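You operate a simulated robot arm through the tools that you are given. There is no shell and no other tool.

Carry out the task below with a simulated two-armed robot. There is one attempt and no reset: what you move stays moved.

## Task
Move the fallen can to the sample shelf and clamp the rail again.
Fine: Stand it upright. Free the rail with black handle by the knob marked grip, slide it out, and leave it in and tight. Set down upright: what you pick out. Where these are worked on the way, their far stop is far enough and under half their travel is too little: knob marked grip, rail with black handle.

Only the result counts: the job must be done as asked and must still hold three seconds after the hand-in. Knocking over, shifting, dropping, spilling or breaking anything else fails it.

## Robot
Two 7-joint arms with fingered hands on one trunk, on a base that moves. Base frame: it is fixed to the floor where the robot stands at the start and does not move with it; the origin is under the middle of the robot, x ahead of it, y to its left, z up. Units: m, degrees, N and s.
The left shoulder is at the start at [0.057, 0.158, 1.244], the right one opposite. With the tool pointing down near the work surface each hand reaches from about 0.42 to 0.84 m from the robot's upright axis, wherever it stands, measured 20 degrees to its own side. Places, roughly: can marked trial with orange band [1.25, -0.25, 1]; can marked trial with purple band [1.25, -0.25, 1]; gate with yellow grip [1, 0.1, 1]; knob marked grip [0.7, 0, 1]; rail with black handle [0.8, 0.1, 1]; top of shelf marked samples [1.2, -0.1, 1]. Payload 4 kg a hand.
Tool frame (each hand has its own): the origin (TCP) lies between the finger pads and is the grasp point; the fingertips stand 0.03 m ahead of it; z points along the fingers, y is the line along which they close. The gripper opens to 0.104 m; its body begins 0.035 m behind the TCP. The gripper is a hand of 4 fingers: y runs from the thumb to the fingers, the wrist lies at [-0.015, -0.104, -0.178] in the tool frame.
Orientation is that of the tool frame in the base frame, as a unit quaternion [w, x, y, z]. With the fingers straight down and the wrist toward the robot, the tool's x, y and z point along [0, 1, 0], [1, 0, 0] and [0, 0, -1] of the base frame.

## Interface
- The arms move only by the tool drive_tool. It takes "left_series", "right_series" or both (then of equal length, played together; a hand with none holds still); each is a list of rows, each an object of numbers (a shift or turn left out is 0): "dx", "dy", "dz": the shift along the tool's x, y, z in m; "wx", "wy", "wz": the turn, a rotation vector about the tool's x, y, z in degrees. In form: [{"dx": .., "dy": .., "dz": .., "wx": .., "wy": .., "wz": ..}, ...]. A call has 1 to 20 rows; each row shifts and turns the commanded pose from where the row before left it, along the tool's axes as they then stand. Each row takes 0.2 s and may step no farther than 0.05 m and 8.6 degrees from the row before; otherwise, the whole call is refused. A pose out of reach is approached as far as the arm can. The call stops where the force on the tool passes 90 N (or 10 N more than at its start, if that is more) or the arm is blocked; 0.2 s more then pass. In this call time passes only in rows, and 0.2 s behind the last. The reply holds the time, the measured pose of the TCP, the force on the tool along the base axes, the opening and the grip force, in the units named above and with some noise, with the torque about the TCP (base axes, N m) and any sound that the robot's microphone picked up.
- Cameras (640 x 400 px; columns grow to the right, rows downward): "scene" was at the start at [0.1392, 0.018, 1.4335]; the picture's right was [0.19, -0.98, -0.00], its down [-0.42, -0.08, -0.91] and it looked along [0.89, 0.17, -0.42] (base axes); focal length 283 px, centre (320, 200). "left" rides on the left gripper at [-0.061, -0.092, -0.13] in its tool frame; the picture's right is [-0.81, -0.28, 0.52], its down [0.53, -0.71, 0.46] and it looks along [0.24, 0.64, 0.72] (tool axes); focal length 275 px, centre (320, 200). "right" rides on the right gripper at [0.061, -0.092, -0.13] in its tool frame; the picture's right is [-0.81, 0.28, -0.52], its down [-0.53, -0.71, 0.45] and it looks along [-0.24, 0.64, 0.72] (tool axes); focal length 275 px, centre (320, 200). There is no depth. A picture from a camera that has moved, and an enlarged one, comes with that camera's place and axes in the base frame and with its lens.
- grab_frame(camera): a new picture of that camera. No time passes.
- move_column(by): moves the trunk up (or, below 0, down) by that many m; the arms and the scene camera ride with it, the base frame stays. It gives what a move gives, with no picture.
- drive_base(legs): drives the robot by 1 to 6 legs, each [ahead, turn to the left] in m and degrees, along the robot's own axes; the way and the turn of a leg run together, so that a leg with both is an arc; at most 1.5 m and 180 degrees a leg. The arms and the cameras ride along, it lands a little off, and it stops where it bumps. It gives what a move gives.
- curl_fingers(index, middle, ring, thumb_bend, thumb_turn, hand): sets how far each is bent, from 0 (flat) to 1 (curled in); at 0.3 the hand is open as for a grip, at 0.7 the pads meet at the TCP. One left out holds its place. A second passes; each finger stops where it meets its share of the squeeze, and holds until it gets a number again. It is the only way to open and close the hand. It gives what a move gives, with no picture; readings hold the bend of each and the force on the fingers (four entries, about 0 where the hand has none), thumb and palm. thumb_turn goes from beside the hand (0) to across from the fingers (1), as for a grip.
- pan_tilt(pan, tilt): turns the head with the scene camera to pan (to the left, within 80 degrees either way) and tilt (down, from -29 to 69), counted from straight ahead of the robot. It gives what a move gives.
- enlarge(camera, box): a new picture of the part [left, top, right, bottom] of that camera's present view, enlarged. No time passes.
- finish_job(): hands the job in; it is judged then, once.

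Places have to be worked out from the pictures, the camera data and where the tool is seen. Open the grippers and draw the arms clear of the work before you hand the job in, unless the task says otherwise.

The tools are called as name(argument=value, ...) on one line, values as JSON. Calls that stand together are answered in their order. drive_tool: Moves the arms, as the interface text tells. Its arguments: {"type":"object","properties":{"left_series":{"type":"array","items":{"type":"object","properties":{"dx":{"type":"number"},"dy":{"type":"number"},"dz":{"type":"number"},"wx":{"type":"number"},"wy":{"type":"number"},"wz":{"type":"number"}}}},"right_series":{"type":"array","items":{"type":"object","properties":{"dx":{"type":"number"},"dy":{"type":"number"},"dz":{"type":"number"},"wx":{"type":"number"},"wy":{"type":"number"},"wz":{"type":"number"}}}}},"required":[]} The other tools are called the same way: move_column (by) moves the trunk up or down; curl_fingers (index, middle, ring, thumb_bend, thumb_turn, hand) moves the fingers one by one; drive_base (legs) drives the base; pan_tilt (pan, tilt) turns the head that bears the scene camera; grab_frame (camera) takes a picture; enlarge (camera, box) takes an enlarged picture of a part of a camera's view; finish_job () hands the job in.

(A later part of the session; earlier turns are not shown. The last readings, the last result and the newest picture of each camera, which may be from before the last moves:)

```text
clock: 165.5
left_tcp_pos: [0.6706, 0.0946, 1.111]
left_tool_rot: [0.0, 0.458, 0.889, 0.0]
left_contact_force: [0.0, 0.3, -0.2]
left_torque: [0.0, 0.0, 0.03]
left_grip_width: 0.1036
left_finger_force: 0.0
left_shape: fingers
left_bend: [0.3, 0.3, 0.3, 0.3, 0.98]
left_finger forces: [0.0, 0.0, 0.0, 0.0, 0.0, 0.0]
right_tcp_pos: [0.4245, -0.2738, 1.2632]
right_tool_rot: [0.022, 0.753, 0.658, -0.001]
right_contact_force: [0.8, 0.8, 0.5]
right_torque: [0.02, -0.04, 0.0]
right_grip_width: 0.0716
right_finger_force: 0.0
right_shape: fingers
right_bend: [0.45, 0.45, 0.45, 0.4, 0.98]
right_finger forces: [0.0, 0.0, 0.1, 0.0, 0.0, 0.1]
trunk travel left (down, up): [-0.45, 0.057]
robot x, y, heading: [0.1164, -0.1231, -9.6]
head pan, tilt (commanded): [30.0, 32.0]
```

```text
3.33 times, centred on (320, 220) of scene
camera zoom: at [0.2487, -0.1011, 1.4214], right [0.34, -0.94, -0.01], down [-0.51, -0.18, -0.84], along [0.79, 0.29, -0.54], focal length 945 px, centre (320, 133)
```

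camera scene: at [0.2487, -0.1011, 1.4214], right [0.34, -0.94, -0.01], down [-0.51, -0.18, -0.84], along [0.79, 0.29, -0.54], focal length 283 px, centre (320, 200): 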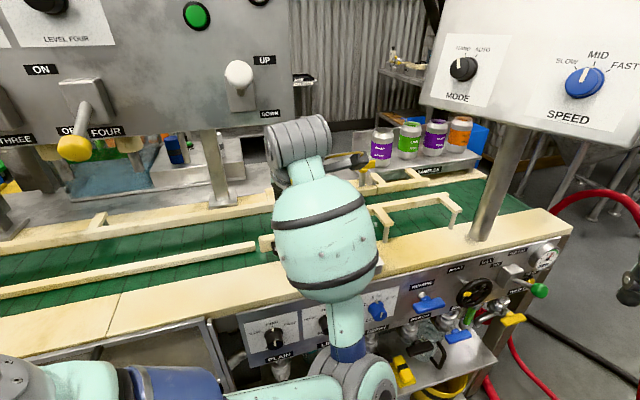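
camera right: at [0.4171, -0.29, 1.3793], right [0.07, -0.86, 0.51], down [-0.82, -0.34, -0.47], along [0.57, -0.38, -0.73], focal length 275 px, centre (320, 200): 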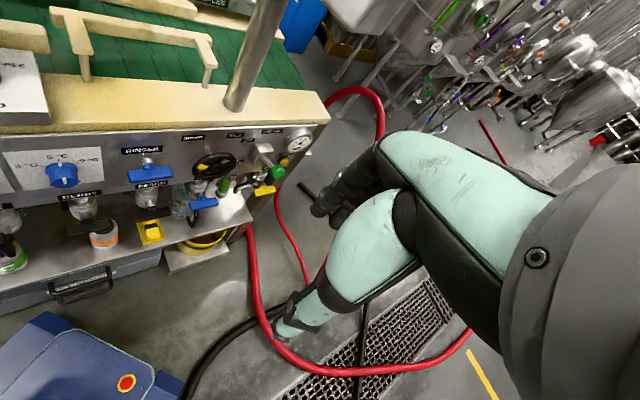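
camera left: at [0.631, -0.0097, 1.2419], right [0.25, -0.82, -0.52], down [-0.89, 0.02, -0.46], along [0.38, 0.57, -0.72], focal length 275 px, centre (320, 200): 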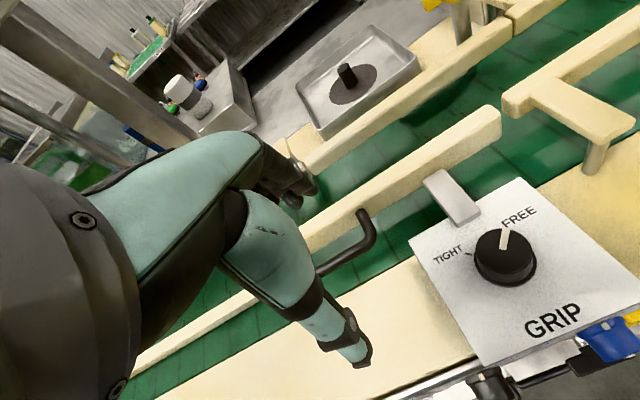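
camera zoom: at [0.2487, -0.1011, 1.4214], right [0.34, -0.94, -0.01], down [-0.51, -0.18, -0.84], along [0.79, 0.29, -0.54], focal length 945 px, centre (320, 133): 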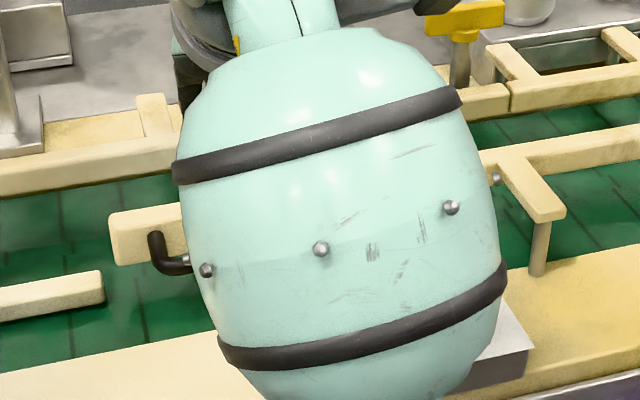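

The rail is in, with the bar clear of the knob. Now I bring the left hand over the knob and turn it clockwise in the air, ready for a counterclockwise tightening turn.

drive_tool(left_series=[{"dx": -0.0332, "dy": -0.0072}, {"dx": -0.0332, "dy": -0.0072}, {"dx": -0.0332, "dy": -0.0072}, {"wz": 8.5}, {"wz": 8.5}, {"wz": 8.5}, {"wz": 8.5}, {"wz": 8.5}, {"wz": 8.5}, {"wz": 8.5}, {"wz": 8.5}, {}])

grab_frame(camera="left")

grab_frame(camera="scene")

```text
clock: 168.1
left_tcp_pos: [0.722, -0.0034, 1.0969]
left_tool_rot: [0.0, 0.877, 0.481, 0.001]
left_contact_force: [0.5, -0.3, 0.7]
left_torque: [0.03, -0.01, -0.01]
left_grip_width: 0.1037
left_finger_force: 0.0
left_shape: fingers
left_bend: [0.3, 0.3, 0.3, 0.3, 0.98]
left_finger forces: [0.0, 0.0, 0.0, 0.1, 0.0, 0.1]
left hand out of reach, approached as far as the arm can: row 11
right_tcp_pos: [0.4246, -0.2755, 1.2644]
right_tool_rot: [0.021, 0.752, 0.659, -0.001]
right_contact_force: [-0.2, 0.6, -0.1]
right_torque: [0.0, 0.02, -0.01]
right_grip_width: 0.0716
right_finger_force: 0.1
right_shape: fingers
right_bend: [0.45, 0.45, 0.45, 0.4, 0.98]
right_finger forces: [0.1, 0.0, 0.0, 0.0, 0.1, 0.0]
trunk travel left (down, up): [-0.45, 0.057]
robot x, y, heading: [0.1199, -0.1251, -10.1]
head pan, tilt (commanded): [30.0, 32.0]
```

```text
taken
camera left: at [0.6111, -0.0058, 1.2276], right [-0.67, -0.53, -0.52], down [-0.31, 0.83, -0.46], along [0.68, -0.14, -0.72], focal length 275 px, centre (320, 200)
```

left: 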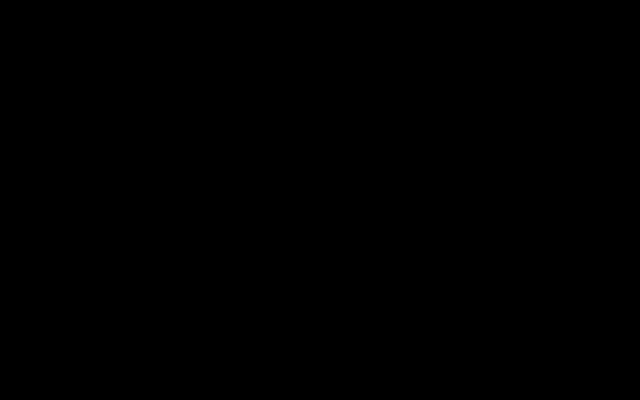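

```text
taken
camera scene: at [0.2487, -0.1014, 1.4214], right [0.34, -0.94, -0.01], down [-0.51, -0.18, -0.84], along [0.79, 0.29, -0.54], focal length 283 px, centre (320, 200)
```

scene: 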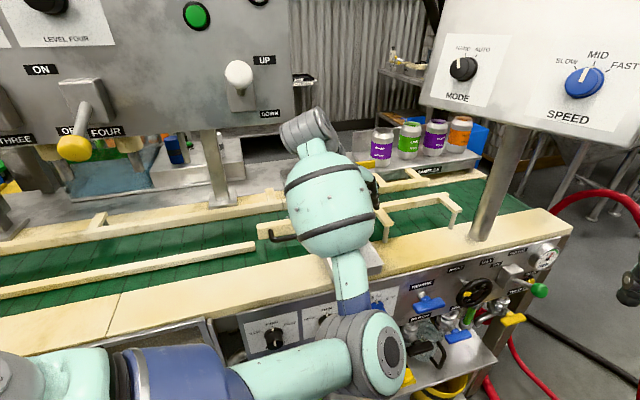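

In this elbow pose the hand turns clockwise only to about -32 degrees, so I'll tighten in two bites. I back off slightly, centre over the knob at (0.711, 0.001), and lower to the gripping height that worked before.

drive_tool(left_series=[{"wz": -4}, {"dx": -0.002, "dy": -0.011}, {"dz": 0.02}, {}])

enlarge(camera="scene", box=[280, 170, 440, 290])

grab_frame(camera="left")

grab_frame(camera="right")

```text
clock: 169.1
left_tcp_pos: [0.712, 0.001, 1.076]
left_tool_rot: [-0.001, 0.859, 0.511, 0.001]
left_contact_force: [-0.1, 0.3, 0.1]
left_torque: [0.01, 0.03, 0.03]
left_grip_width: 0.1039
left_finger_force: 0.0
left_shape: fingers
left_bend: [0.3, 0.3, 0.3, 0.3, 0.98]
left_finger forces: [0.1, 0.0, 0.0, 0.0, 0.0, 0.1]
right_tcp_pos: [0.4246, -0.2746, 1.2641]
right_tool_rot: [0.02, 0.752, 0.658, -0.001]
right_contact_force: [0.0, -0.1, 0.3]
right_torque: [-0.03, -0.02, 0.06]
right_grip_width: 0.0713
right_finger_force: 0.1
right_shape: fingers
right_bend: [0.45, 0.45, 0.45, 0.4, 0.98]
right_finger forces: [0.0, 0.0, 0.0, 0.0, 0.0, 0.0]
trunk travel left (down, up): [-0.45, 0.057]
robot x, y, heading: [0.1201, -0.1228, -10.0]
head pan, tilt (commanded): [30.0, 32.0]
```

```text
3.33 times, centred on (360, 230) of scene
camera zoom: at [0.2492, -0.1012, 1.4214], right [0.34, -0.94, -0.01], down [-0.51, -0.18, -0.84], along [0.79, 0.29, -0.54], focal length 945 px, centre (187, 100)
```

zoom: 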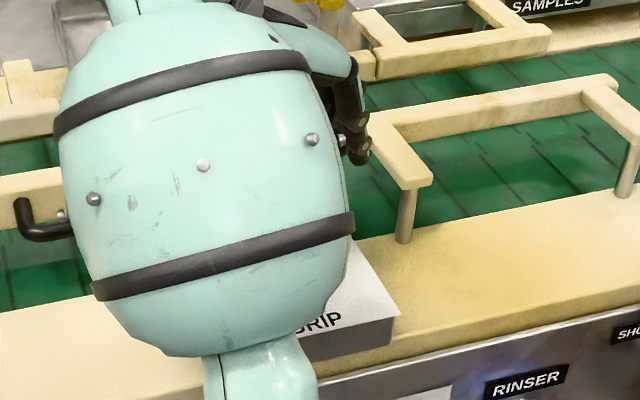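

```text
taken
camera left: at [0.6011, -0.0101, 1.2068], right [-0.63, -0.58, -0.52], down [-0.37, 0.81, -0.45], along [0.68, -0.09, -0.72], focal length 275 px, centre (320, 200)
```

left: 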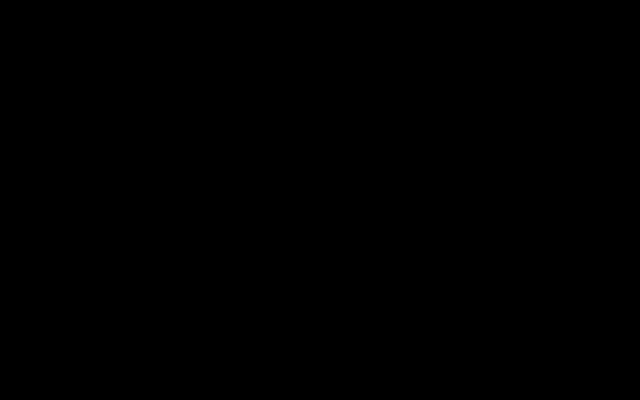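

```text
taken
camera right: at [0.3396, -0.1978, 1.3898], right [0.15, -0.82, 0.55], down [-0.77, -0.45, -0.46], along [0.62, -0.35, -0.7], focal length 275 px, centre (320, 200)
```

right: 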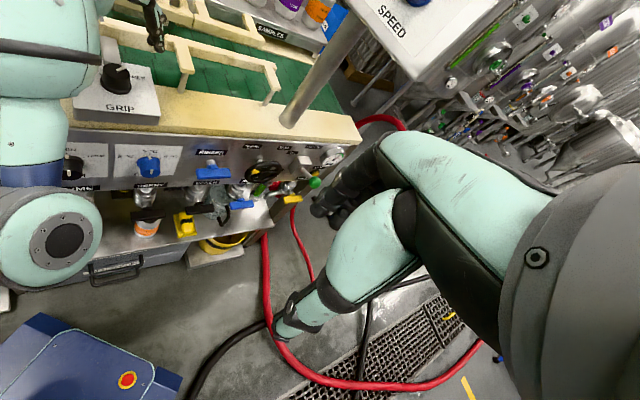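

The forearm hides the knob from the scene and left cameras, but the right camera can see it. I enlarge that view.

enlarge(camera="right", box=[60, 0, 220, 130])

```text
3.08 times, centred on (140, 65) of right
camera zoom: at [0.3396, -0.1978, 1.3898], right [0.15, -0.82, 0.55], down [-0.77, -0.45, -0.46], along [0.62, -0.35, -0.7], focal length 847 px, centre (874, 615)
```

zoom: 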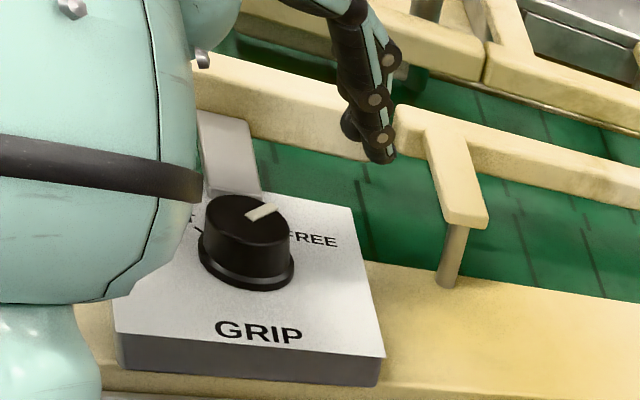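

The right camera gives a good view of the knob and fingers. I lower to z 1.03 and close on the knob.

drive_tool(left_series=[{"dz": 0.02}, {"dz": 0.02}, {"dz": 0.006}, {}])

curl_fingers(hand="left", index=0.75, middle=0.75, ring=0.75, thumb_bend=0.65)

enlarge(camera="right", box=[60, 0, 220, 130])

```text
clock: 170.1
left_tcp_pos: [0.7107, 0.0021, 1.0311]
left_tool_rot: [-0.001, 0.86, 0.511, 0.001]
left_contact_force: [0.7, 0.6, 0.9]
left_torque: [0.02, 0.0, -0.01]
left_grip_width: 0.1038
left_finger_force: 0.1
left_shape: fingers
left_bend: [0.3, 0.3, 0.3, 0.3, 0.98]
left_finger forces: [0.0, 0.1, 0.1, 0.1, 0.1, 0.1]
right_tcp_pos: [0.4233, -0.2731, 1.2652]
right_tool_rot: [0.022, 0.753, 0.658, -0.001]
right_contact_force: [-0.3, -0.2, -0.3]
right_torque: [0.03, 0.04, 0.0]
right_grip_width: 0.0714
right_finger_force: 0.0
right_shape: fingers
right_bend: [0.45, 0.45, 0.45, 0.4, 0.98]
right_finger forces: [0.0, 0.0, 0.1, 0.1, 0.1, 0.0]
trunk travel left (down, up): [-0.45, 0.057]
robot x, y, heading: [0.1195, -0.123, -9.8]
head pan, tilt (commanded): [30.0, 32.0]
```

```text
clock: 171.1
left_tcp_pos: [0.713, 0.0014, 1.0292]
left_tool_rot: [-0.002, 0.859, 0.512, 0.001]
left_contact_force: [9.1, 0.4, -2.4]
left_torque: [0.02, -0.16, 0.03]
left_grip_width: 0.0292
left_finger_force: 11.7
left_shape: fingers
left_bend: [0.6, 0.72, 0.75, 0.58, 0.97]
left_finger forces: [8.9, 8.2, 0.1, 0.0, 6.8, 0.1]
right_tcp_pos: [0.4264, -0.275, 1.2643]
right_tool_rot: [0.021, 0.752, 0.658, -0.002]
right_contact_force: [0.0, 0.1, -1.1]
right_torque: [0.03, -0.04, -0.01]
right_grip_width: 0.0715
right_finger_force: 0.0
right_shape: fingers
right_bend: [0.45, 0.45, 0.45, 0.4, 0.98]
right_finger forces: [0.1, 0.0, 0.0, 0.0, 0.0, 0.1]
trunk travel left (down, up): [-0.45, 0.057]
robot x, y, heading: [0.1145, -0.1245, -9.8]
head pan, tilt (commanded): [30.0, 32.0]
```

```text
3.08 times, centred on (140, 65) of right
camera zoom: at [0.3414, -0.1978, 1.3895], right [0.15, -0.82, 0.55], down [-0.77, -0.45, -0.46], along [0.62, -0.35, -0.7], focal length 847 px, centre (874, 615)
```

zoom: 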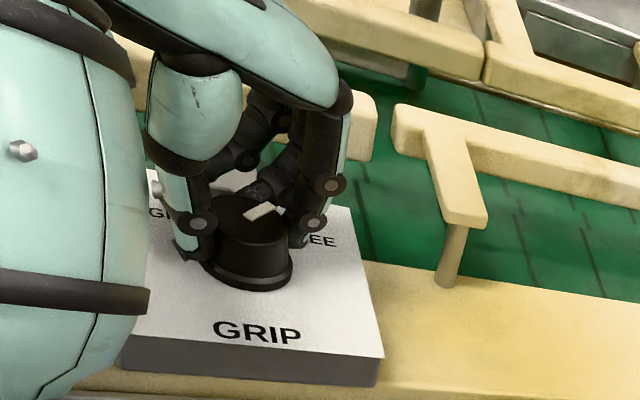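

The grip is the same as in the first turn. I now turn counterclockwise toward TIGHT, four steps first.

drive_tool(left_series=[{"wz": -8.3}, {"wz": -8.3}, {"wz": -8.3}, {"wz": -8.3}])

enlarge(camera="right", box=[60, 0, 220, 130])

enlarge(camera="left", box=[220, 150, 460, 330])

```text
clock: 172.1
left_tcp_pos: [0.711, 0.0034, 1.0294]
left_tool_rot: [-0.001, 0.676, 0.737, 0.0]
left_contact_force: [2.9, 9.0, -2.0]
left_torque: [0.19, 0.1, -0.02]
left_grip_width: 0.0292
left_finger_force: 12.3
left_shape: fingers
left_bend: [0.62, 0.72, 0.75, 0.57, 0.98]
left_finger forces: [6.6, 9.6, 0.1, 0.1, 9.1, 0.0]
right_tcp_pos: [0.4244, -0.2741, 1.265]
right_tool_rot: [0.021, 0.753, 0.658, -0.001]
right_contact_force: [0.6, -0.1, 0.0]
right_torque: [0.01, -0.02, 0.01]
right_grip_width: 0.0714
right_finger_force: 0.2
right_shape: fingers
right_bend: [0.45, 0.45, 0.45, 0.4, 0.98]
right_finger forces: [0.0, 0.0, 0.0, 0.0, 0.0, 0.0]
trunk travel left (down, up): [-0.45, 0.057]
robot x, y, heading: [0.1166, -0.124, -10.0]
head pan, tilt (commanded): [30.0, 32.0]
```

```text
3.08 times, centred on (140, 65) of right
camera zoom: at [0.3398, -0.1963, 1.3898], right [0.15, -0.82, 0.55], down [-0.77, -0.45, -0.46], along [0.62, -0.35, -0.7], focal length 847 px, centre (874, 615)
```

zoom: 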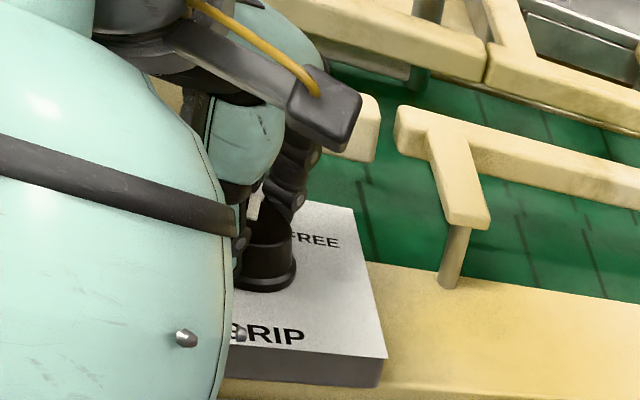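

```text
2.22 times, centred on (340, 240) of left
camera zoom: at [0.6252, -0.066, 1.1606], right [-0.2, -0.83, -0.52], down [-0.76, 0.47, -0.45], along [0.62, 0.3, -0.73], focal length 612 px, centre (276, 111)
```

zoom: 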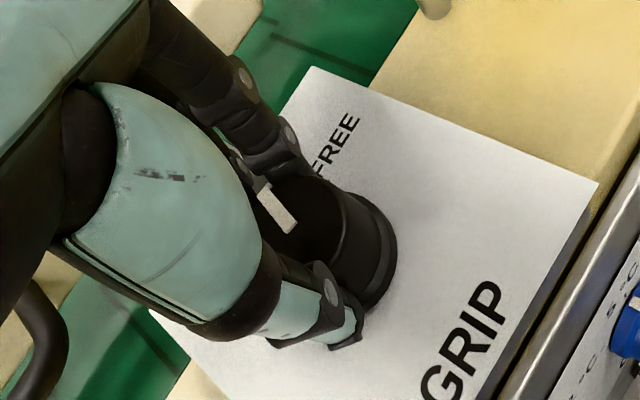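

The knob is following, with the indicator now past the middle from FREE. I continue four more steps.

drive_tool(left_series=[{"wz": -8.3}, {"wz": -8.3}, {"wz": -8.3}, {"wz": -8.3}])

enlarge(camera="left", box=[220, 150, 460, 330])

```text
clock: 173.1
left_tcp_pos: [0.7087, 0.0038, 1.0314]
left_tool_rot: [0.0, 0.437, 0.9, 0.0]
left_contact_force: [-7.1, 14.9, -3.4]
left_torque: [0.32, 0.24, -0.12]
left_grip_width: 0.0294
left_finger_force: 13.7
left_shape: fingers
left_bend: [0.63, 0.72, 0.75, 0.56, 1.0]
left_finger forces: [5.2, 12.6, 0.0, 0.1, 10.1, 0.1]
right_tcp_pos: [0.4228, -0.2721, 1.2646]
right_tool_rot: [0.022, 0.753, 0.658, -0.002]
right_contact_force: [-0.5, -0.5, -0.3]
right_torque: [0.02, 0.02, -0.03]
right_grip_width: 0.0717
right_finger_force: 0.0
right_shape: fingers
right_bend: [0.45, 0.45, 0.45, 0.4, 0.98]
right_finger forces: [0.1, 0.0, 0.0, 0.0, 0.0, 0.1]
trunk travel left (down, up): [-0.45, 0.057]
robot x, y, heading: [0.1199, -0.1254, -9.8]
head pan, tilt (commanded): [30.0, 32.0]
```

```text
2.22 times, centred on (340, 240) of left
camera zoom: at [0.6756, -0.1012, 1.161], right [0.28, -0.81, -0.52], down [-0.89, -0.02, -0.45], along [0.36, 0.59, -0.73], focal length 612 px, centre (276, 111)
```

zoom: 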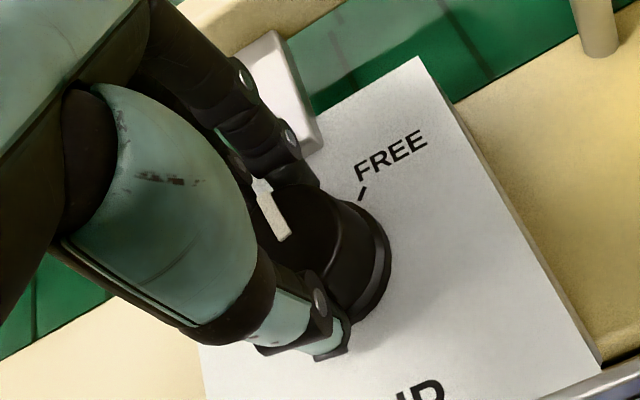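

About 67 degrees are done and roughly 25 remain. I try three more steps.

drive_tool(left_series=[{"wz": -8.3}, {"wz": -8.3}, {"wz": -6}])

enlarge(camera="left", box=[220, 150, 460, 330])

grab_frame(camera="scene")

```text
clock: 173.9
left_tcp_pos: [0.7082, 0.0033, 1.0309]
left_tool_rot: [0.0, 0.253, 0.968, -0.001]
left_contact_force: [-16.3, 15.2, -6.6]
left_torque: [0.37, 0.37, -0.15]
left_grip_width: 0.0292
left_finger_force: 13.7
left_shape: fingers
left_bend: [0.63, 0.72, 0.75, 0.56, 1.0]
left_finger forces: [5.1, 13.1, 0.1, 0.1, 10.1, 0.0]
right_tcp_pos: [0.4221, -0.272, 1.2659]
right_tool_rot: [0.023, 0.753, 0.658, -0.001]
right_contact_force: [-0.1, 0.3, -0.5]
right_torque: [0.0, -0.01, -0.01]
right_grip_width: 0.0711
right_finger_force: 0.1
right_shape: fingers
right_bend: [0.45, 0.45, 0.45, 0.4, 0.98]
right_finger forces: [0.0, 0.0, 0.0, 0.0, 0.0, 0.0]
trunk travel left (down, up): [-0.45, 0.057]
robot x, y, heading: [0.1126, -0.1252, -10.0]
head pan, tilt (commanded): [30.0, 32.0]
```

```text
2.22 times, centred on (340, 240) of left
camera zoom: at [0.7176, -0.1066, 1.1615], right [0.57, -0.64, -0.52], down [-0.81, -0.36, -0.45], along [0.1, 0.68, -0.73], focal length 612 px, centre (276, 111)
```

zoom: 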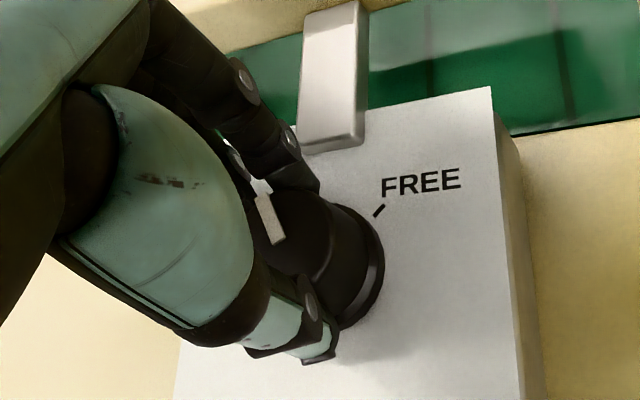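

```text
taken
camera scene: at [0.2461, -0.098, 1.4216], right [0.34, -0.94, 0.0], down [-0.51, -0.18, -0.84], along [0.79, 0.29, -0.54], focal length 283 px, centre (320, 200)
```

scene: 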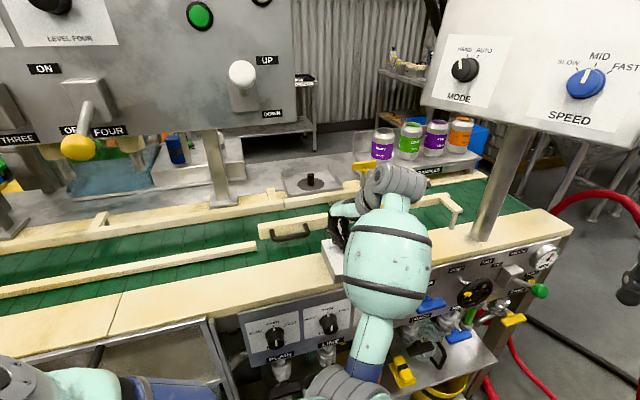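

The hand has turned about 90 degrees and the indicator should be close to TIGHT. I add a small extra turn to reach the stop.

drive_tool(left_series=[{"wz": -4}, {"wz": -4}, {}])

enlarge(camera="left", box=[220, 150, 460, 330])

enlarge(camera="scene", box=[290, 190, 390, 280])

```text
clock: 174.7
left_tcp_pos: [0.7107, 0.002, 1.0328]
left_tool_rot: [0.002, 0.186, 0.983, 0.0]
left_contact_force: [-10.9, 11.2, -5.2]
left_torque: [0.23, 0.25, -0.07]
left_grip_width: 0.028
left_finger_force: 12.8
left_shape: fingers
left_bend: [0.64, 0.63, 0.75, 0.56, 1.0]
left_finger forces: [5.4, 12.3, 0.1, 0.1, 8.0, 0.0]
right_tcp_pos: [0.423, -0.2724, 1.2657]
right_tool_rot: [0.021, 0.753, 0.658, -0.002]
right_contact_force: [-0.5, -0.5, -0.3]
right_torque: [-0.01, -0.03, 0.0]
right_grip_width: 0.0714
right_finger_force: 0.0
right_shape: fingers
right_bend: [0.45, 0.45, 0.45, 0.4, 0.98]
right_finger forces: [0.0, 0.0, 0.1, 0.0, 0.0, 0.1]
trunk travel left (down, up): [-0.45, 0.057]
robot x, y, heading: [0.116, -0.1208, -9.8]
head pan, tilt (commanded): [30.0, 32.0]
```

```text
2.22 times, centred on (340, 240) of left
camera zoom: at [0.7334, -0.1056, 1.1627], right [0.66, -0.55, -0.51], down [-0.76, -0.47, -0.46], along [0.01, 0.69, -0.73], focal length 612 px, centre (276, 111)
```

zoom: 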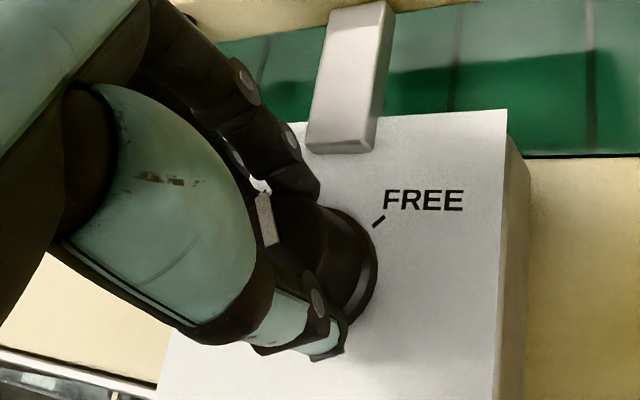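

```text
4.44 times, centred on (340, 235) of scene
camera zoom: at [0.2468, -0.0987, 1.4216], right [0.34, -0.94, 0.0], down [-0.51, -0.18, -0.84], along [0.79, 0.29, -0.54], focal length 1260 px, centre (231, 44)
```

zoom: 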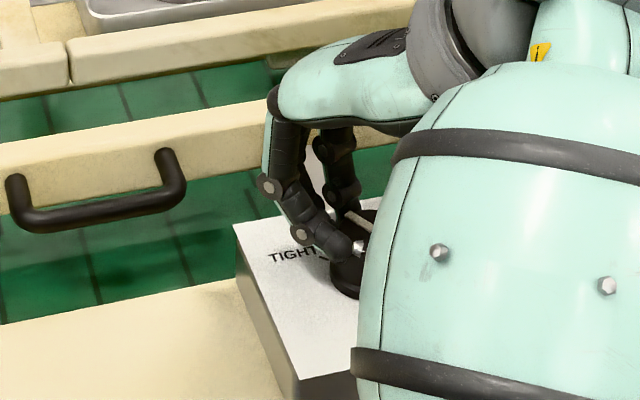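

The fingers slipped slightly at the end and the indicator lines up with TIGHT, within a few degrees. I loosen slightly and lift off to verify.

curl_fingers(hand="left", index=0.56, middle=0.56, ring=0.6, thumb_bend=0.46)

drive_tool(left_series=[{"dz": -0.015}, {"dz": -0.02}, {"dz": -0.02}, {"dz": -0.02}, {}])

enlarge(camera="left", box=[220, 120, 500, 330])

enlarge(camera="scene", box=[290, 190, 390, 280])

```text
clock: 175.7
left_tcp_pos: [0.7122, 0.0012, 1.0297]
left_tool_rot: [0.0, 0.187, 0.982, 0.0]
left_contact_force: [-0.5, 0.2, 0.1]
left_torque: [0.0, 0.01, 0.0]
left_grip_width: 0.0487
left_finger_force: 0.0
left_shape: fingers
left_bend: [0.56, 0.56, 0.6, 0.46, 0.98]
left_finger forces: [0.0, 0.0, 0.0, 0.2, 0.1, 0.1]
right_tcp_pos: [0.4248, -0.2754, 1.2636]
right_tool_rot: [0.021, 0.754, 0.656, -0.002]
right_contact_force: [0.2, -0.1, -0.1]
right_torque: [0.03, 0.01, 0.01]
right_grip_width: 0.0717
right_finger_force: 0.0
right_shape: fingers
right_bend: [0.45, 0.45, 0.45, 0.4, 0.98]
right_finger forces: [0.0, 0.0, 0.1, 0.0, 0.0, 0.0]
trunk travel left (down, up): [-0.45, 0.057]
robot x, y, heading: [0.1168, -0.124, -9.8]
head pan, tilt (commanded): [30.0, 32.0]
```

```text
clock: 176.9
left_tcp_pos: [0.7159, 0.0052, 1.1027]
left_tool_rot: [0.001, 0.186, 0.983, 0.001]
left_contact_force: [-0.1, -0.2, -0.2]
left_torque: [-0.04, 0.0, 0.01]
left_grip_width: 0.049
left_finger_force: 0.0
left_shape: fingers
left_bend: [0.56, 0.56, 0.6, 0.46, 0.98]
left_finger forces: [0.0, 0.0, 0.1, 0.0, 0.0, 0.0]
left hand out of reach, approached as far as the arm can: row 4
right_tcp_pos: [0.4244, -0.2745, 1.2652]
right_tool_rot: [0.022, 0.753, 0.658, -0.001]
right_contact_force: [0.4, 0.4, 0.5]
right_torque: [0.01, -0.03, -0.03]
right_grip_width: 0.0712
right_finger_force: 0.0
right_shape: fingers
right_bend: [0.45, 0.45, 0.45, 0.4, 0.98]
right_finger forces: [0.0, 0.0, 0.0, 0.0, 0.0, 0.0]
trunk travel left (down, up): [-0.45, 0.057]
robot x, y, heading: [0.1187, -0.1215, -10.0]
head pan, tilt (commanded): [30.0, 32.0]
```

```text
1.90 times, centred on (360, 225) of left
camera zoom: at [0.7393, -0.1028, 1.2335], right [0.65, -0.55, -0.52], down [-0.76, -0.47, -0.46], along [0.01, 0.69, -0.72], focal length 524 px, centre (244, 152)
```

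zoom: 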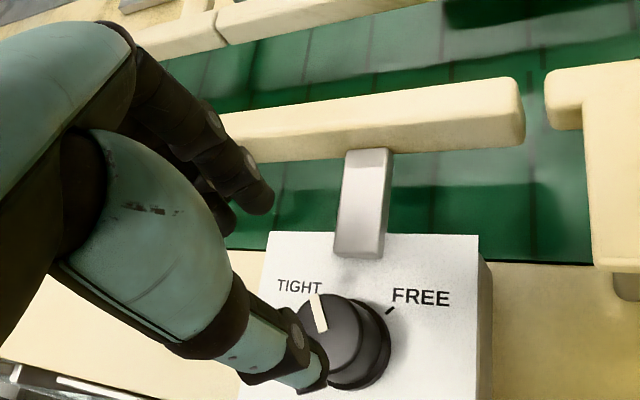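

```text
4.44 times, centred on (340, 235) of scene
camera zoom: at [0.249, -0.1011, 1.4214], right [0.34, -0.94, -0.01], down [-0.51, -0.18, -0.84], along [0.79, 0.29, -0.54], focal length 1260 px, centre (231, 44)
```

zoom: 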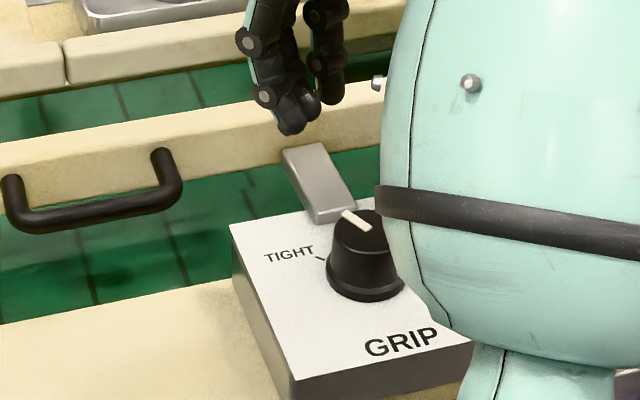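

The indicator is still about 15-20 degrees short of TIGHT. I rotate the hand back in the air, re-grip, and finish the turn.

drive_tool(left_series=[{"wz": 8.5}, {"wz": 8.5}, {"wz": 8.5}, {"wz": 8.5}, {"wz": 8.5}, {"wz": 8.5}, {"wz": 8.5}, {"wz": 8.5}, {}])

curl_fingers(hand="left", index=0.38, middle=0.38, ring=0.38, thumb_bend=0.38)

enlarge(camera="left", box=[260, 120, 500, 330])

```text
clock: 178.9
left_tcp_pos: [0.7145, 0.0058, 1.1031]
left_tool_rot: [-0.001, 0.704, 0.71, 0.0]
left_contact_force: [-0.3, 0.4, -0.4]
left_torque: [-0.02, 0.01, 0.01]
left_grip_width: 0.049
left_finger_force: 0.0
left_shape: fingers
left_bend: [0.56, 0.56, 0.6, 0.46, 0.98]
left_finger forces: [0.0, 0.1, 0.1, 0.0, 0.0, 0.0]
right_tcp_pos: [0.4238, -0.2745, 1.2644]
right_tool_rot: [0.021, 0.753, 0.658, -0.001]
right_contact_force: [-0.8, 0.7, 1.2]
right_torque: [0.02, 0.0, 0.04]
right_grip_width: 0.0715
right_finger_force: 0.1
right_shape: fingers
right_bend: [0.45, 0.45, 0.45, 0.4, 0.98]
right_finger forces: [0.1, 0.0, 0.0, 0.1, 0.1, 0.0]
trunk travel left (down, up): [-0.45, 0.057]
robot x, y, heading: [0.1186, -0.1251, -9.9]
head pan, tilt (commanded): [30.0, 32.0]
```

```text
clock: 179.9
left_tcp_pos: [0.7163, 0.0048, 1.1027]
left_tool_rot: [0.0, 0.704, 0.71, 0.001]
left_contact_force: [0.8, 0.0, 0.1]
left_torque: [0.0, 0.01, 0.01]
left_grip_width: 0.0825
left_finger_force: 0.1
left_shape: fingers
left_bend: [0.38, 0.38, 0.38, 0.38, 0.98]
left_finger forces: [0.0, 0.0, 0.1, 0.0, 0.1, 0.0]
right_tcp_pos: [0.4235, -0.275, 1.2648]
right_tool_rot: [0.021, 0.753, 0.658, -0.001]
right_contact_force: [0.0, 0.8, 0.4]
right_torque: [0.02, -0.03, -0.01]
right_grip_width: 0.0714
right_finger_force: 0.0
right_shape: fingers
right_bend: [0.45, 0.45, 0.45, 0.4, 0.98]
right_finger forces: [0.0, 0.0, 0.1, 0.0, 0.0, 0.0]
trunk travel left (down, up): [-0.45, 0.057]
robot x, y, heading: [0.1181, -0.1275, -9.8]
head pan, tilt (commanded): [30.0, 32.0]
```

```text
1.90 times, centred on (380, 225) of left
camera zoom: at [0.6249, -0.0569, 1.2332], right [-0.27, -0.81, -0.52], down [-0.72, 0.53, -0.45], along [0.64, 0.25, -0.72], focal length 524 px, centre (206, 152)
```

zoom: 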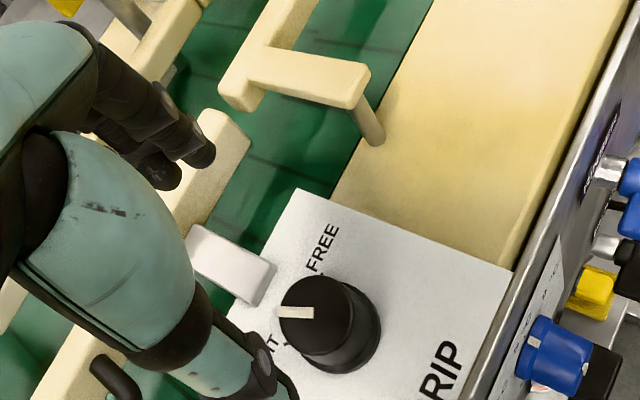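

The indicator is about 15 degrees short of the TIGHT tick. I centre, lower, and grip again.

drive_tool(left_series=[{"dx": -0.0038, "dy": -0.0053, "dz": 0.02}, {"dz": 0.025}, {"dz": 0.025}, {}])

curl_fingers(hand="left", index=0.75, middle=0.75, ring=0.75, thumb_bend=0.68)

enlarge(camera="left", box=[220, 150, 460, 330])

```text
clock: 180.9
left_tcp_pos: [0.712, 0.0032, 1.0315]
left_tool_rot: [-0.002, 0.704, 0.71, 0.001]
left_contact_force: [-0.2, -0.2, -0.3]
left_torque: [0.0, -0.01, -0.03]
left_grip_width: 0.0828
left_finger_force: 0.2
left_shape: fingers
left_bend: [0.38, 0.38, 0.38, 0.38, 0.98]
left_finger forces: [0.0, 0.0, 0.0, 0.1, 0.0, 0.1]
right_tcp_pos: [0.4244, -0.2753, 1.2647]
right_tool_rot: [0.021, 0.753, 0.657, -0.001]
right_contact_force: [-0.3, -0.1, 0.1]
right_torque: [-0.01, 0.0, -0.02]
right_grip_width: 0.0715
right_finger_force: 0.0
right_shape: fingers
right_bend: [0.45, 0.45, 0.45, 0.4, 0.98]
right_finger forces: [0.0, 0.0, 0.0, 0.1, 0.0, 0.0]
trunk travel left (down, up): [-0.45, 0.057]
robot x, y, heading: [0.1166, -0.1255, -9.8]
head pan, tilt (commanded): [30.0, 32.0]
```

```text
clock: 181.9
left_tcp_pos: [0.7116, 0.0044, 1.031]
left_tool_rot: [-0.001, 0.704, 0.711, 0.0]
left_contact_force: [2.8, 5.5, -3.2]
left_torque: [0.09, 0.0, 0.0]
left_grip_width: 0.0292
left_finger_force: 12.5
left_shape: fingers
left_bend: [0.62, 0.72, 0.75, 0.58, 0.96]
left_finger forces: [7.4, 7.9, 0.0, 0.0, 10.2, 0.0]
right_tcp_pos: [0.4257, -0.2739, 1.2647]
right_tool_rot: [0.021, 0.753, 0.658, -0.001]
right_contact_force: [-0.3, 0.1, 0.9]
right_torque: [0.0, 0.02, -0.02]
right_grip_width: 0.0714
right_finger_force: 0.1
right_shape: fingers
right_bend: [0.45, 0.45, 0.45, 0.4, 0.98]
right_finger forces: [0.0, 0.0, 0.1, 0.1, 0.1, 0.0]
trunk travel left (down, up): [-0.45, 0.057]
robot x, y, heading: [0.1171, -0.124, -10.0]
head pan, tilt (commanded): [30.0, 32.0]
```

```text
2.22 times, centred on (340, 240) of left
camera zoom: at [0.6213, -0.059, 1.1622], right [-0.27, -0.81, -0.52], down [-0.72, 0.53, -0.45], along [0.64, 0.25, -0.72], focal length 612 px, centre (276, 111)
```

zoom: 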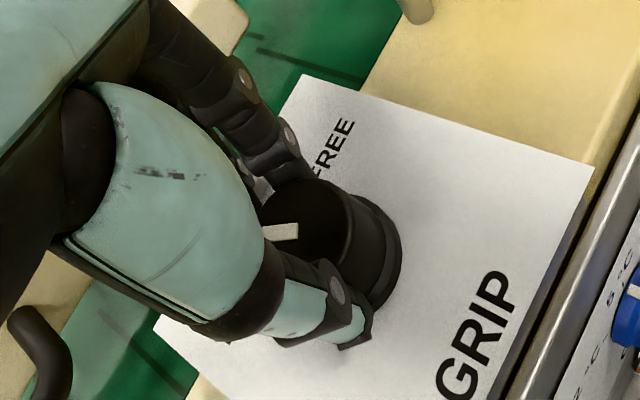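

Gripped well. I turn counterclockwise another 16 degrees and look, then more if it still moves.

drive_tool(left_series=[{"wz": -8}, {"wz": -8}, {}])

enlarge(camera="left", box=[220, 150, 460, 330])

drive_tool(left_series=[{"wz": -8}, {}])

enlarge(camera="left", box=[220, 150, 460, 330])

```text
clock: 182.7
left_tcp_pos: [0.7106, 0.0051, 1.0323]
left_tool_rot: [0.0, 0.597, 0.802, 0.0]
left_contact_force: [-2.0, 11.1, -3.9]
left_torque: [0.22, 0.12, -0.05]
left_grip_width: 0.0294
left_finger_force: 14.0
left_shape: fingers
left_bend: [0.62, 0.72, 0.75, 0.57, 0.97]
left_finger forces: [6.3, 10.6, 0.0, 0.0, 11.8, 0.0]
right_tcp_pos: [0.4248, -0.273, 1.2651]
right_tool_rot: [0.022, 0.753, 0.658, -0.001]
right_contact_force: [-0.2, -0.2, 0.6]
right_torque: [0.0, 0.0, -0.02]
right_grip_width: 0.0712
right_finger_force: 0.1
right_shape: fingers
right_bend: [0.45, 0.45, 0.45, 0.4, 0.98]
right_finger forces: [0.0, 0.0, 0.0, 0.0, 0.1, 0.1]
trunk travel left (down, up): [-0.45, 0.057]
robot x, y, heading: [0.1153, -0.1247, -9.8]
head pan, tilt (commanded): [30.0, 32.0]
```

```text
2.22 times, centred on (340, 240) of left
camera zoom: at [0.6407, -0.0811, 1.1624], right [-0.03, -0.85, -0.52], down [-0.84, 0.31, -0.45], along [0.55, 0.42, -0.72], focal length 612 px, centre (276, 111)
```

zoom: 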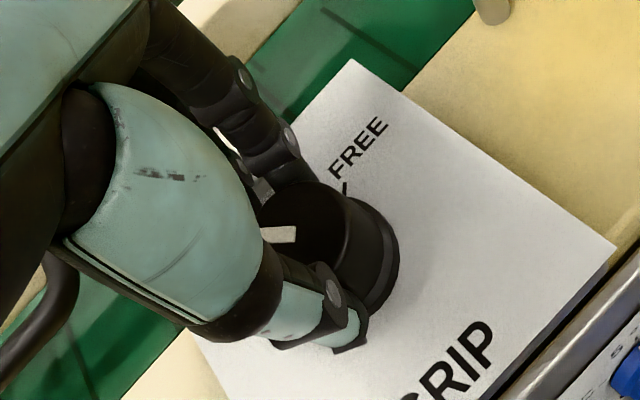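

```text
clock: 183.3
left_tcp_pos: [0.7106, 0.004, 1.0309]
left_tool_rot: [-0.001, 0.541, 0.841, 0.0]
left_contact_force: [-3.8, 10.7, -4.8]
left_torque: [0.21, 0.13, -0.11]
left_grip_width: 0.0293
left_finger_force: 14.3
left_shape: fingers
left_bend: [0.62, 0.73, 0.75, 0.57, 0.98]
left_finger forces: [5.8, 10.8, 0.0, 0.1, 11.6, 0.1]
right_tcp_pos: [0.4254, -0.2725, 1.2642]
right_tool_rot: [0.022, 0.753, 0.658, -0.002]
right_contact_force: [-0.1, -0.2, 0.5]
right_torque: [0.03, -0.01, 0.0]
right_grip_width: 0.0715
right_finger_force: 0.0
right_shape: fingers
right_bend: [0.45, 0.45, 0.45, 0.4, 0.98]
right_finger forces: [0.1, 0.0, 0.0, 0.1, 0.0, 0.0]
trunk travel left (down, up): [-0.45, 0.057]
robot x, y, heading: [0.1156, -0.1218, -9.7]
head pan, tilt (commanded): [30.0, 32.0]
```

```text
2.22 times, centred on (340, 240) of left
camera zoom: at [0.6533, -0.0904, 1.1626], right [0.09, -0.85, -0.52], down [-0.87, 0.19, -0.45], along [0.48, 0.49, -0.73], focal length 612 px, centre (276, 111)
```

zoom: 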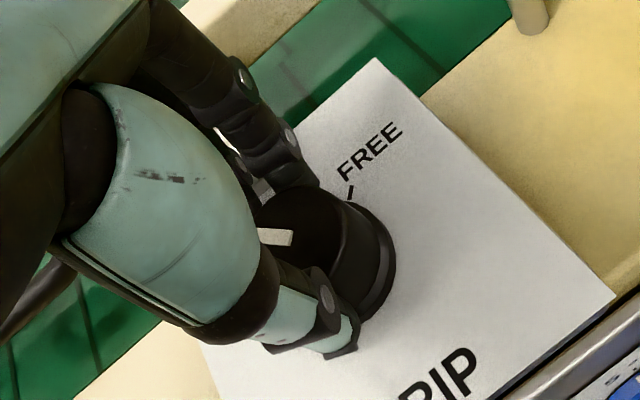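

From the images the indicator's heading went 64, 77, then about 79 degrees, and it moved little on the last step, so it should be at its stop. One more small step will confirm.

drive_tool(left_series=[{"wz": -7}, {}])

curl_fingers(hand="left", index=0.55, middle=0.58, ring=0.62, thumb_bend=0.46)

drive_tool(left_series=[{"dz": -0.015}, {"dz": -0.02}, {"dz": -0.02}, {"dz": -0.015}, {"wz": 8.5}, {"wz": 8.5}, {"wz": 8.5}, {"wz": 8.5}, {}])

enlarge(camera="left", box=[260, 120, 500, 330])

```text
clock: 183.9
left_tcp_pos: [0.7108, 0.0022, 1.0318]
left_tool_rot: [0.0, 0.488, 0.873, 0.001]
left_contact_force: [-2.4, 9.4, -5.0]
left_torque: [0.2, 0.06, -0.14]
left_grip_width: 0.029
left_finger_force: 13.3
left_shape: fingers
left_bend: [0.63, 0.73, 0.75, 0.57, 1.0]
left_finger forces: [5.5, 10.0, 0.0, 0.0, 11.1, 0.1]
right_tcp_pos: [0.4254, -0.2735, 1.2649]
right_tool_rot: [0.022, 0.753, 0.657, -0.002]
right_contact_force: [-0.2, 0.2, -0.3]
right_torque: [-0.03, -0.02, 0.0]
right_grip_width: 0.0713
right_finger_force: 0.1
right_shape: fingers
right_bend: [0.45, 0.45, 0.45, 0.4, 0.98]
right_finger forces: [0.1, 0.1, 0.0, 0.1, 0.0, 0.1]
trunk travel left (down, up): [-0.45, 0.057]
robot x, y, heading: [0.1191, -0.1247, -9.9]
head pan, tilt (commanded): [30.0, 32.0]
```

```text
clock: 184.9
left_tcp_pos: [0.7115, 0.0019, 1.0317]
left_tool_rot: [0.0, 0.489, 0.872, 0.0]
left_contact_force: [0.9, -1.2, -0.5]
left_torque: [0.04, -0.01, 0.01]
left_grip_width: 0.0505
left_finger_force: 0.0
left_shape: fingers
left_bend: [0.55, 0.57, 0.62, 0.46, 0.98]
left_finger forces: [0.0, 0.0, 0.0, 0.0, 0.0, 0.0]
right_tcp_pos: [0.4244, -0.2753, 1.2651]
right_tool_rot: [0.022, 0.753, 0.657, -0.001]
right_contact_force: [0.8, 0.8, 0.5]
right_torque: [0.03, 0.05, -0.01]
right_grip_width: 0.0716
right_finger_force: 0.0
right_shape: fingers
right_bend: [0.45, 0.45, 0.45, 0.4, 0.98]
right_finger forces: [0.0, 0.0, 0.0, 0.0, 0.1, 0.1]
trunk travel left (down, up): [-0.45, 0.057]
robot x, y, heading: [0.1199, -0.1251, -10.0]
head pan, tilt (commanded): [30.0, 32.0]
```

```text
clock: 186.9
left_tcp_pos: [0.7106, 0.0021, 1.1027]
left_tool_rot: [0.0, 0.723, 0.691, 0.001]
left_contact_force: [0.1, 0.1, -0.5]
left_torque: [-0.01, 0.01, 0.03]
left_grip_width: 0.0505
left_finger_force: 0.0
left_shape: fingers
left_bend: [0.55, 0.57, 0.62, 0.46, 0.98]
left_finger forces: [0.0, 0.1, 0.0, 0.1, 0.0, 0.0]
right_tcp_pos: [0.4254, -0.2748, 1.2633]
right_tool_rot: [0.022, 0.753, 0.658, -0.001]
right_contact_force: [-0.6, 0.6, -0.6]
right_torque: [-0.03, 0.01, -0.03]
right_grip_width: 0.0716
right_finger_force: 0.1
right_shape: fingers
right_bend: [0.45, 0.45, 0.45, 0.4, 0.98]
right_finger forces: [0.0, 0.0, 0.0, 0.0, 0.0, 0.0]
trunk travel left (down, up): [-0.45, 0.057]
robot x, y, heading: [0.1183, -0.1207, -9.8]
head pan, tilt (commanded): [30.0, 32.0]
```

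```text
1.90 times, centred on (380, 225) of left
camera zoom: at [0.6163, -0.056, 1.2332], right [-0.31, -0.8, -0.52], down [-0.69, 0.57, -0.45], along [0.66, 0.22, -0.72], focal length 524 px, centre (206, 152)
```

zoom: 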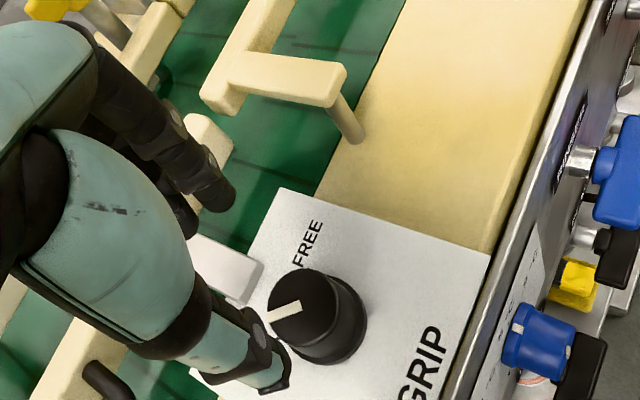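

The indicator now points at TIGHT, the same as in the first pictures. I open the hand and draw the left arm back toward the robot.

curl_fingers(hand="left", index=0.3, middle=0.3, ring=0.3, thumb_bend=0.3)

drive_tool(left_series=[{"dz": -0.02, "dy": -0.01}, {"dz": -0.02, "dy": -0.025}, {"dz": -0.02, "dy": -0.025}, {"dz": -0.015, "dy": -0.03}, {"dz": -0.01, "dy": -0.03}, {"dz": -0.01, "dy": -0.03}, {}])

grab_frame(camera="scene")

grab_frame(camera="left")

```text
clock: 187.9
left_tcp_pos: [0.7101, 0.0021, 1.103]
left_tool_rot: [0.0, 0.722, 0.692, 0.001]
left_contact_force: [0.3, 0.6, 0.8]
left_torque: [-0.02, -0.01, -0.01]
left_grip_width: 0.1028
left_finger_force: 0.1
left_shape: fingers
left_bend: [0.3, 0.3, 0.3, 0.3, 0.98]
left_finger forces: [0.0, 0.0, 0.0, 0.0, 0.0, 0.1]
right_tcp_pos: [0.4246, -0.2737, 1.264]
right_tool_rot: [0.022, 0.753, 0.658, -0.001]
right_contact_force: [-0.1, -0.4, 0.5]
right_torque: [0.0, -0.01, 0.01]
right_grip_width: 0.0716
right_finger_force: 0.1
right_shape: fingers
right_bend: [0.45, 0.45, 0.45, 0.4, 0.98]
right_finger forces: [0.0, 0.0, 0.0, 0.1, 0.0, 0.2]
trunk travel left (down, up): [-0.45, 0.057]
robot x, y, heading: [0.1159, -0.1257, -10.1]
head pan, tilt (commanded): [30.0, 32.0]
```

```text
clock: 189.5
left_tcp_pos: [0.6905, 0.0038, 1.1322]
left_tool_rot: [0.0, 0.722, 0.692, 0.002]
left_contact_force: [-0.1, -0.3, 0.2]
left_torque: [0.01, -0.02, 0.02]
left_grip_width: 0.1029
left_finger_force: 0.0
left_shape: fingers
left_bend: [0.3, 0.3, 0.3, 0.3, 0.98]
left_finger forces: [0.0, 0.0, 0.0, 0.0, 0.0, 0.0]
left hand out of reach, approached as far as the arm can: row 2, 3, 4, 5, 6
right_tcp_pos: [0.4247, -0.2751, 1.2641]
right_tool_rot: [0.022, 0.753, 0.658, 0.0]
right_contact_force: [0.1, 0.0, 0.6]
right_torque: [0.01, -0.01, 0.0]
right_grip_width: 0.0717
right_finger_force: 0.0
right_shape: fingers
right_bend: [0.45, 0.45, 0.45, 0.4, 0.98]
right_finger forces: [0.0, 0.0, 0.1, 0.1, 0.1, 0.0]
trunk travel left (down, up): [-0.45, 0.057]
robot x, y, heading: [0.1154, -0.126, -10.1]
head pan, tilt (commanded): [30.0, 32.0]
```

```text
taken
camera scene: at [0.2488, -0.1013, 1.4214], right [0.34, -0.94, -0.01], down [-0.51, -0.18, -0.84], along [0.79, 0.29, -0.54], focal length 283 px, centre (320, 200)
```

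scene: 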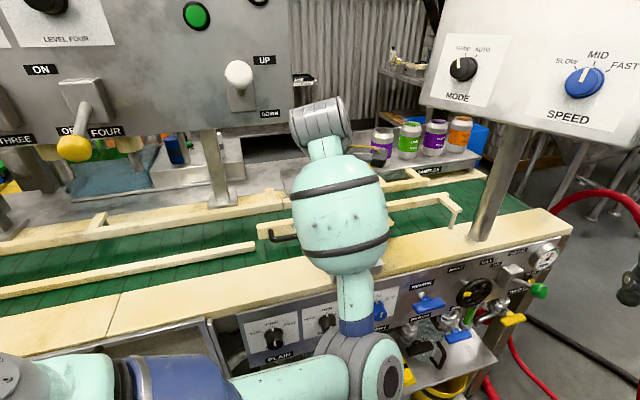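

```text
taken
camera left: at [0.5963, -0.054, 1.2613], right [-0.31, -0.8, -0.52], down [-0.69, 0.56, -0.46], along [0.66, 0.22, -0.72], focal length 275 px, centre (320, 200)
```

left: 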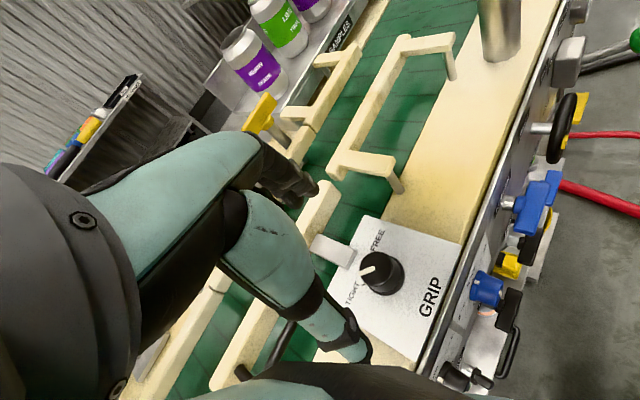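

I verify the knob and rail up close before leaving.

enlarge(camera="left", box=[300, 200, 460, 330])

enlarge(camera="left", box=[190, 0, 470, 220])

```text
3.08 times, centred on (380, 265) of left
camera zoom: at [0.5963, -0.054, 1.2613], right [-0.31, -0.8, -0.52], down [-0.69, 0.56, -0.46], along [0.66, 0.22, -0.72], focal length 847 px, centre (135, 0)
```

zoom: 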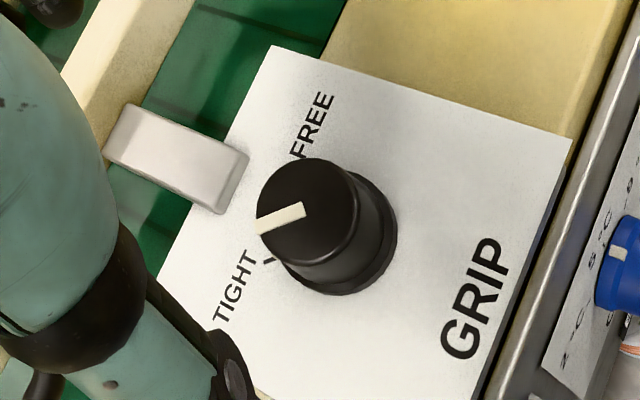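

```text
1.82 times, centred on (330, 110) of left
camera zoom: at [0.5963, -0.054, 1.2613], right [-0.31, -0.8, -0.52], down [-0.69, 0.56, -0.46], along [0.66, 0.22, -0.72], focal length 500 px, centre (302, 364)
```

zoom: 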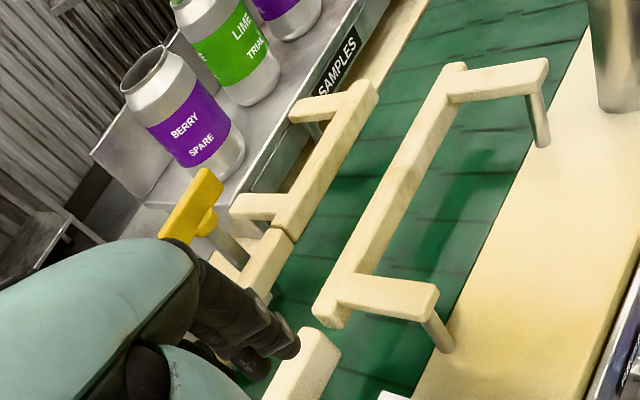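

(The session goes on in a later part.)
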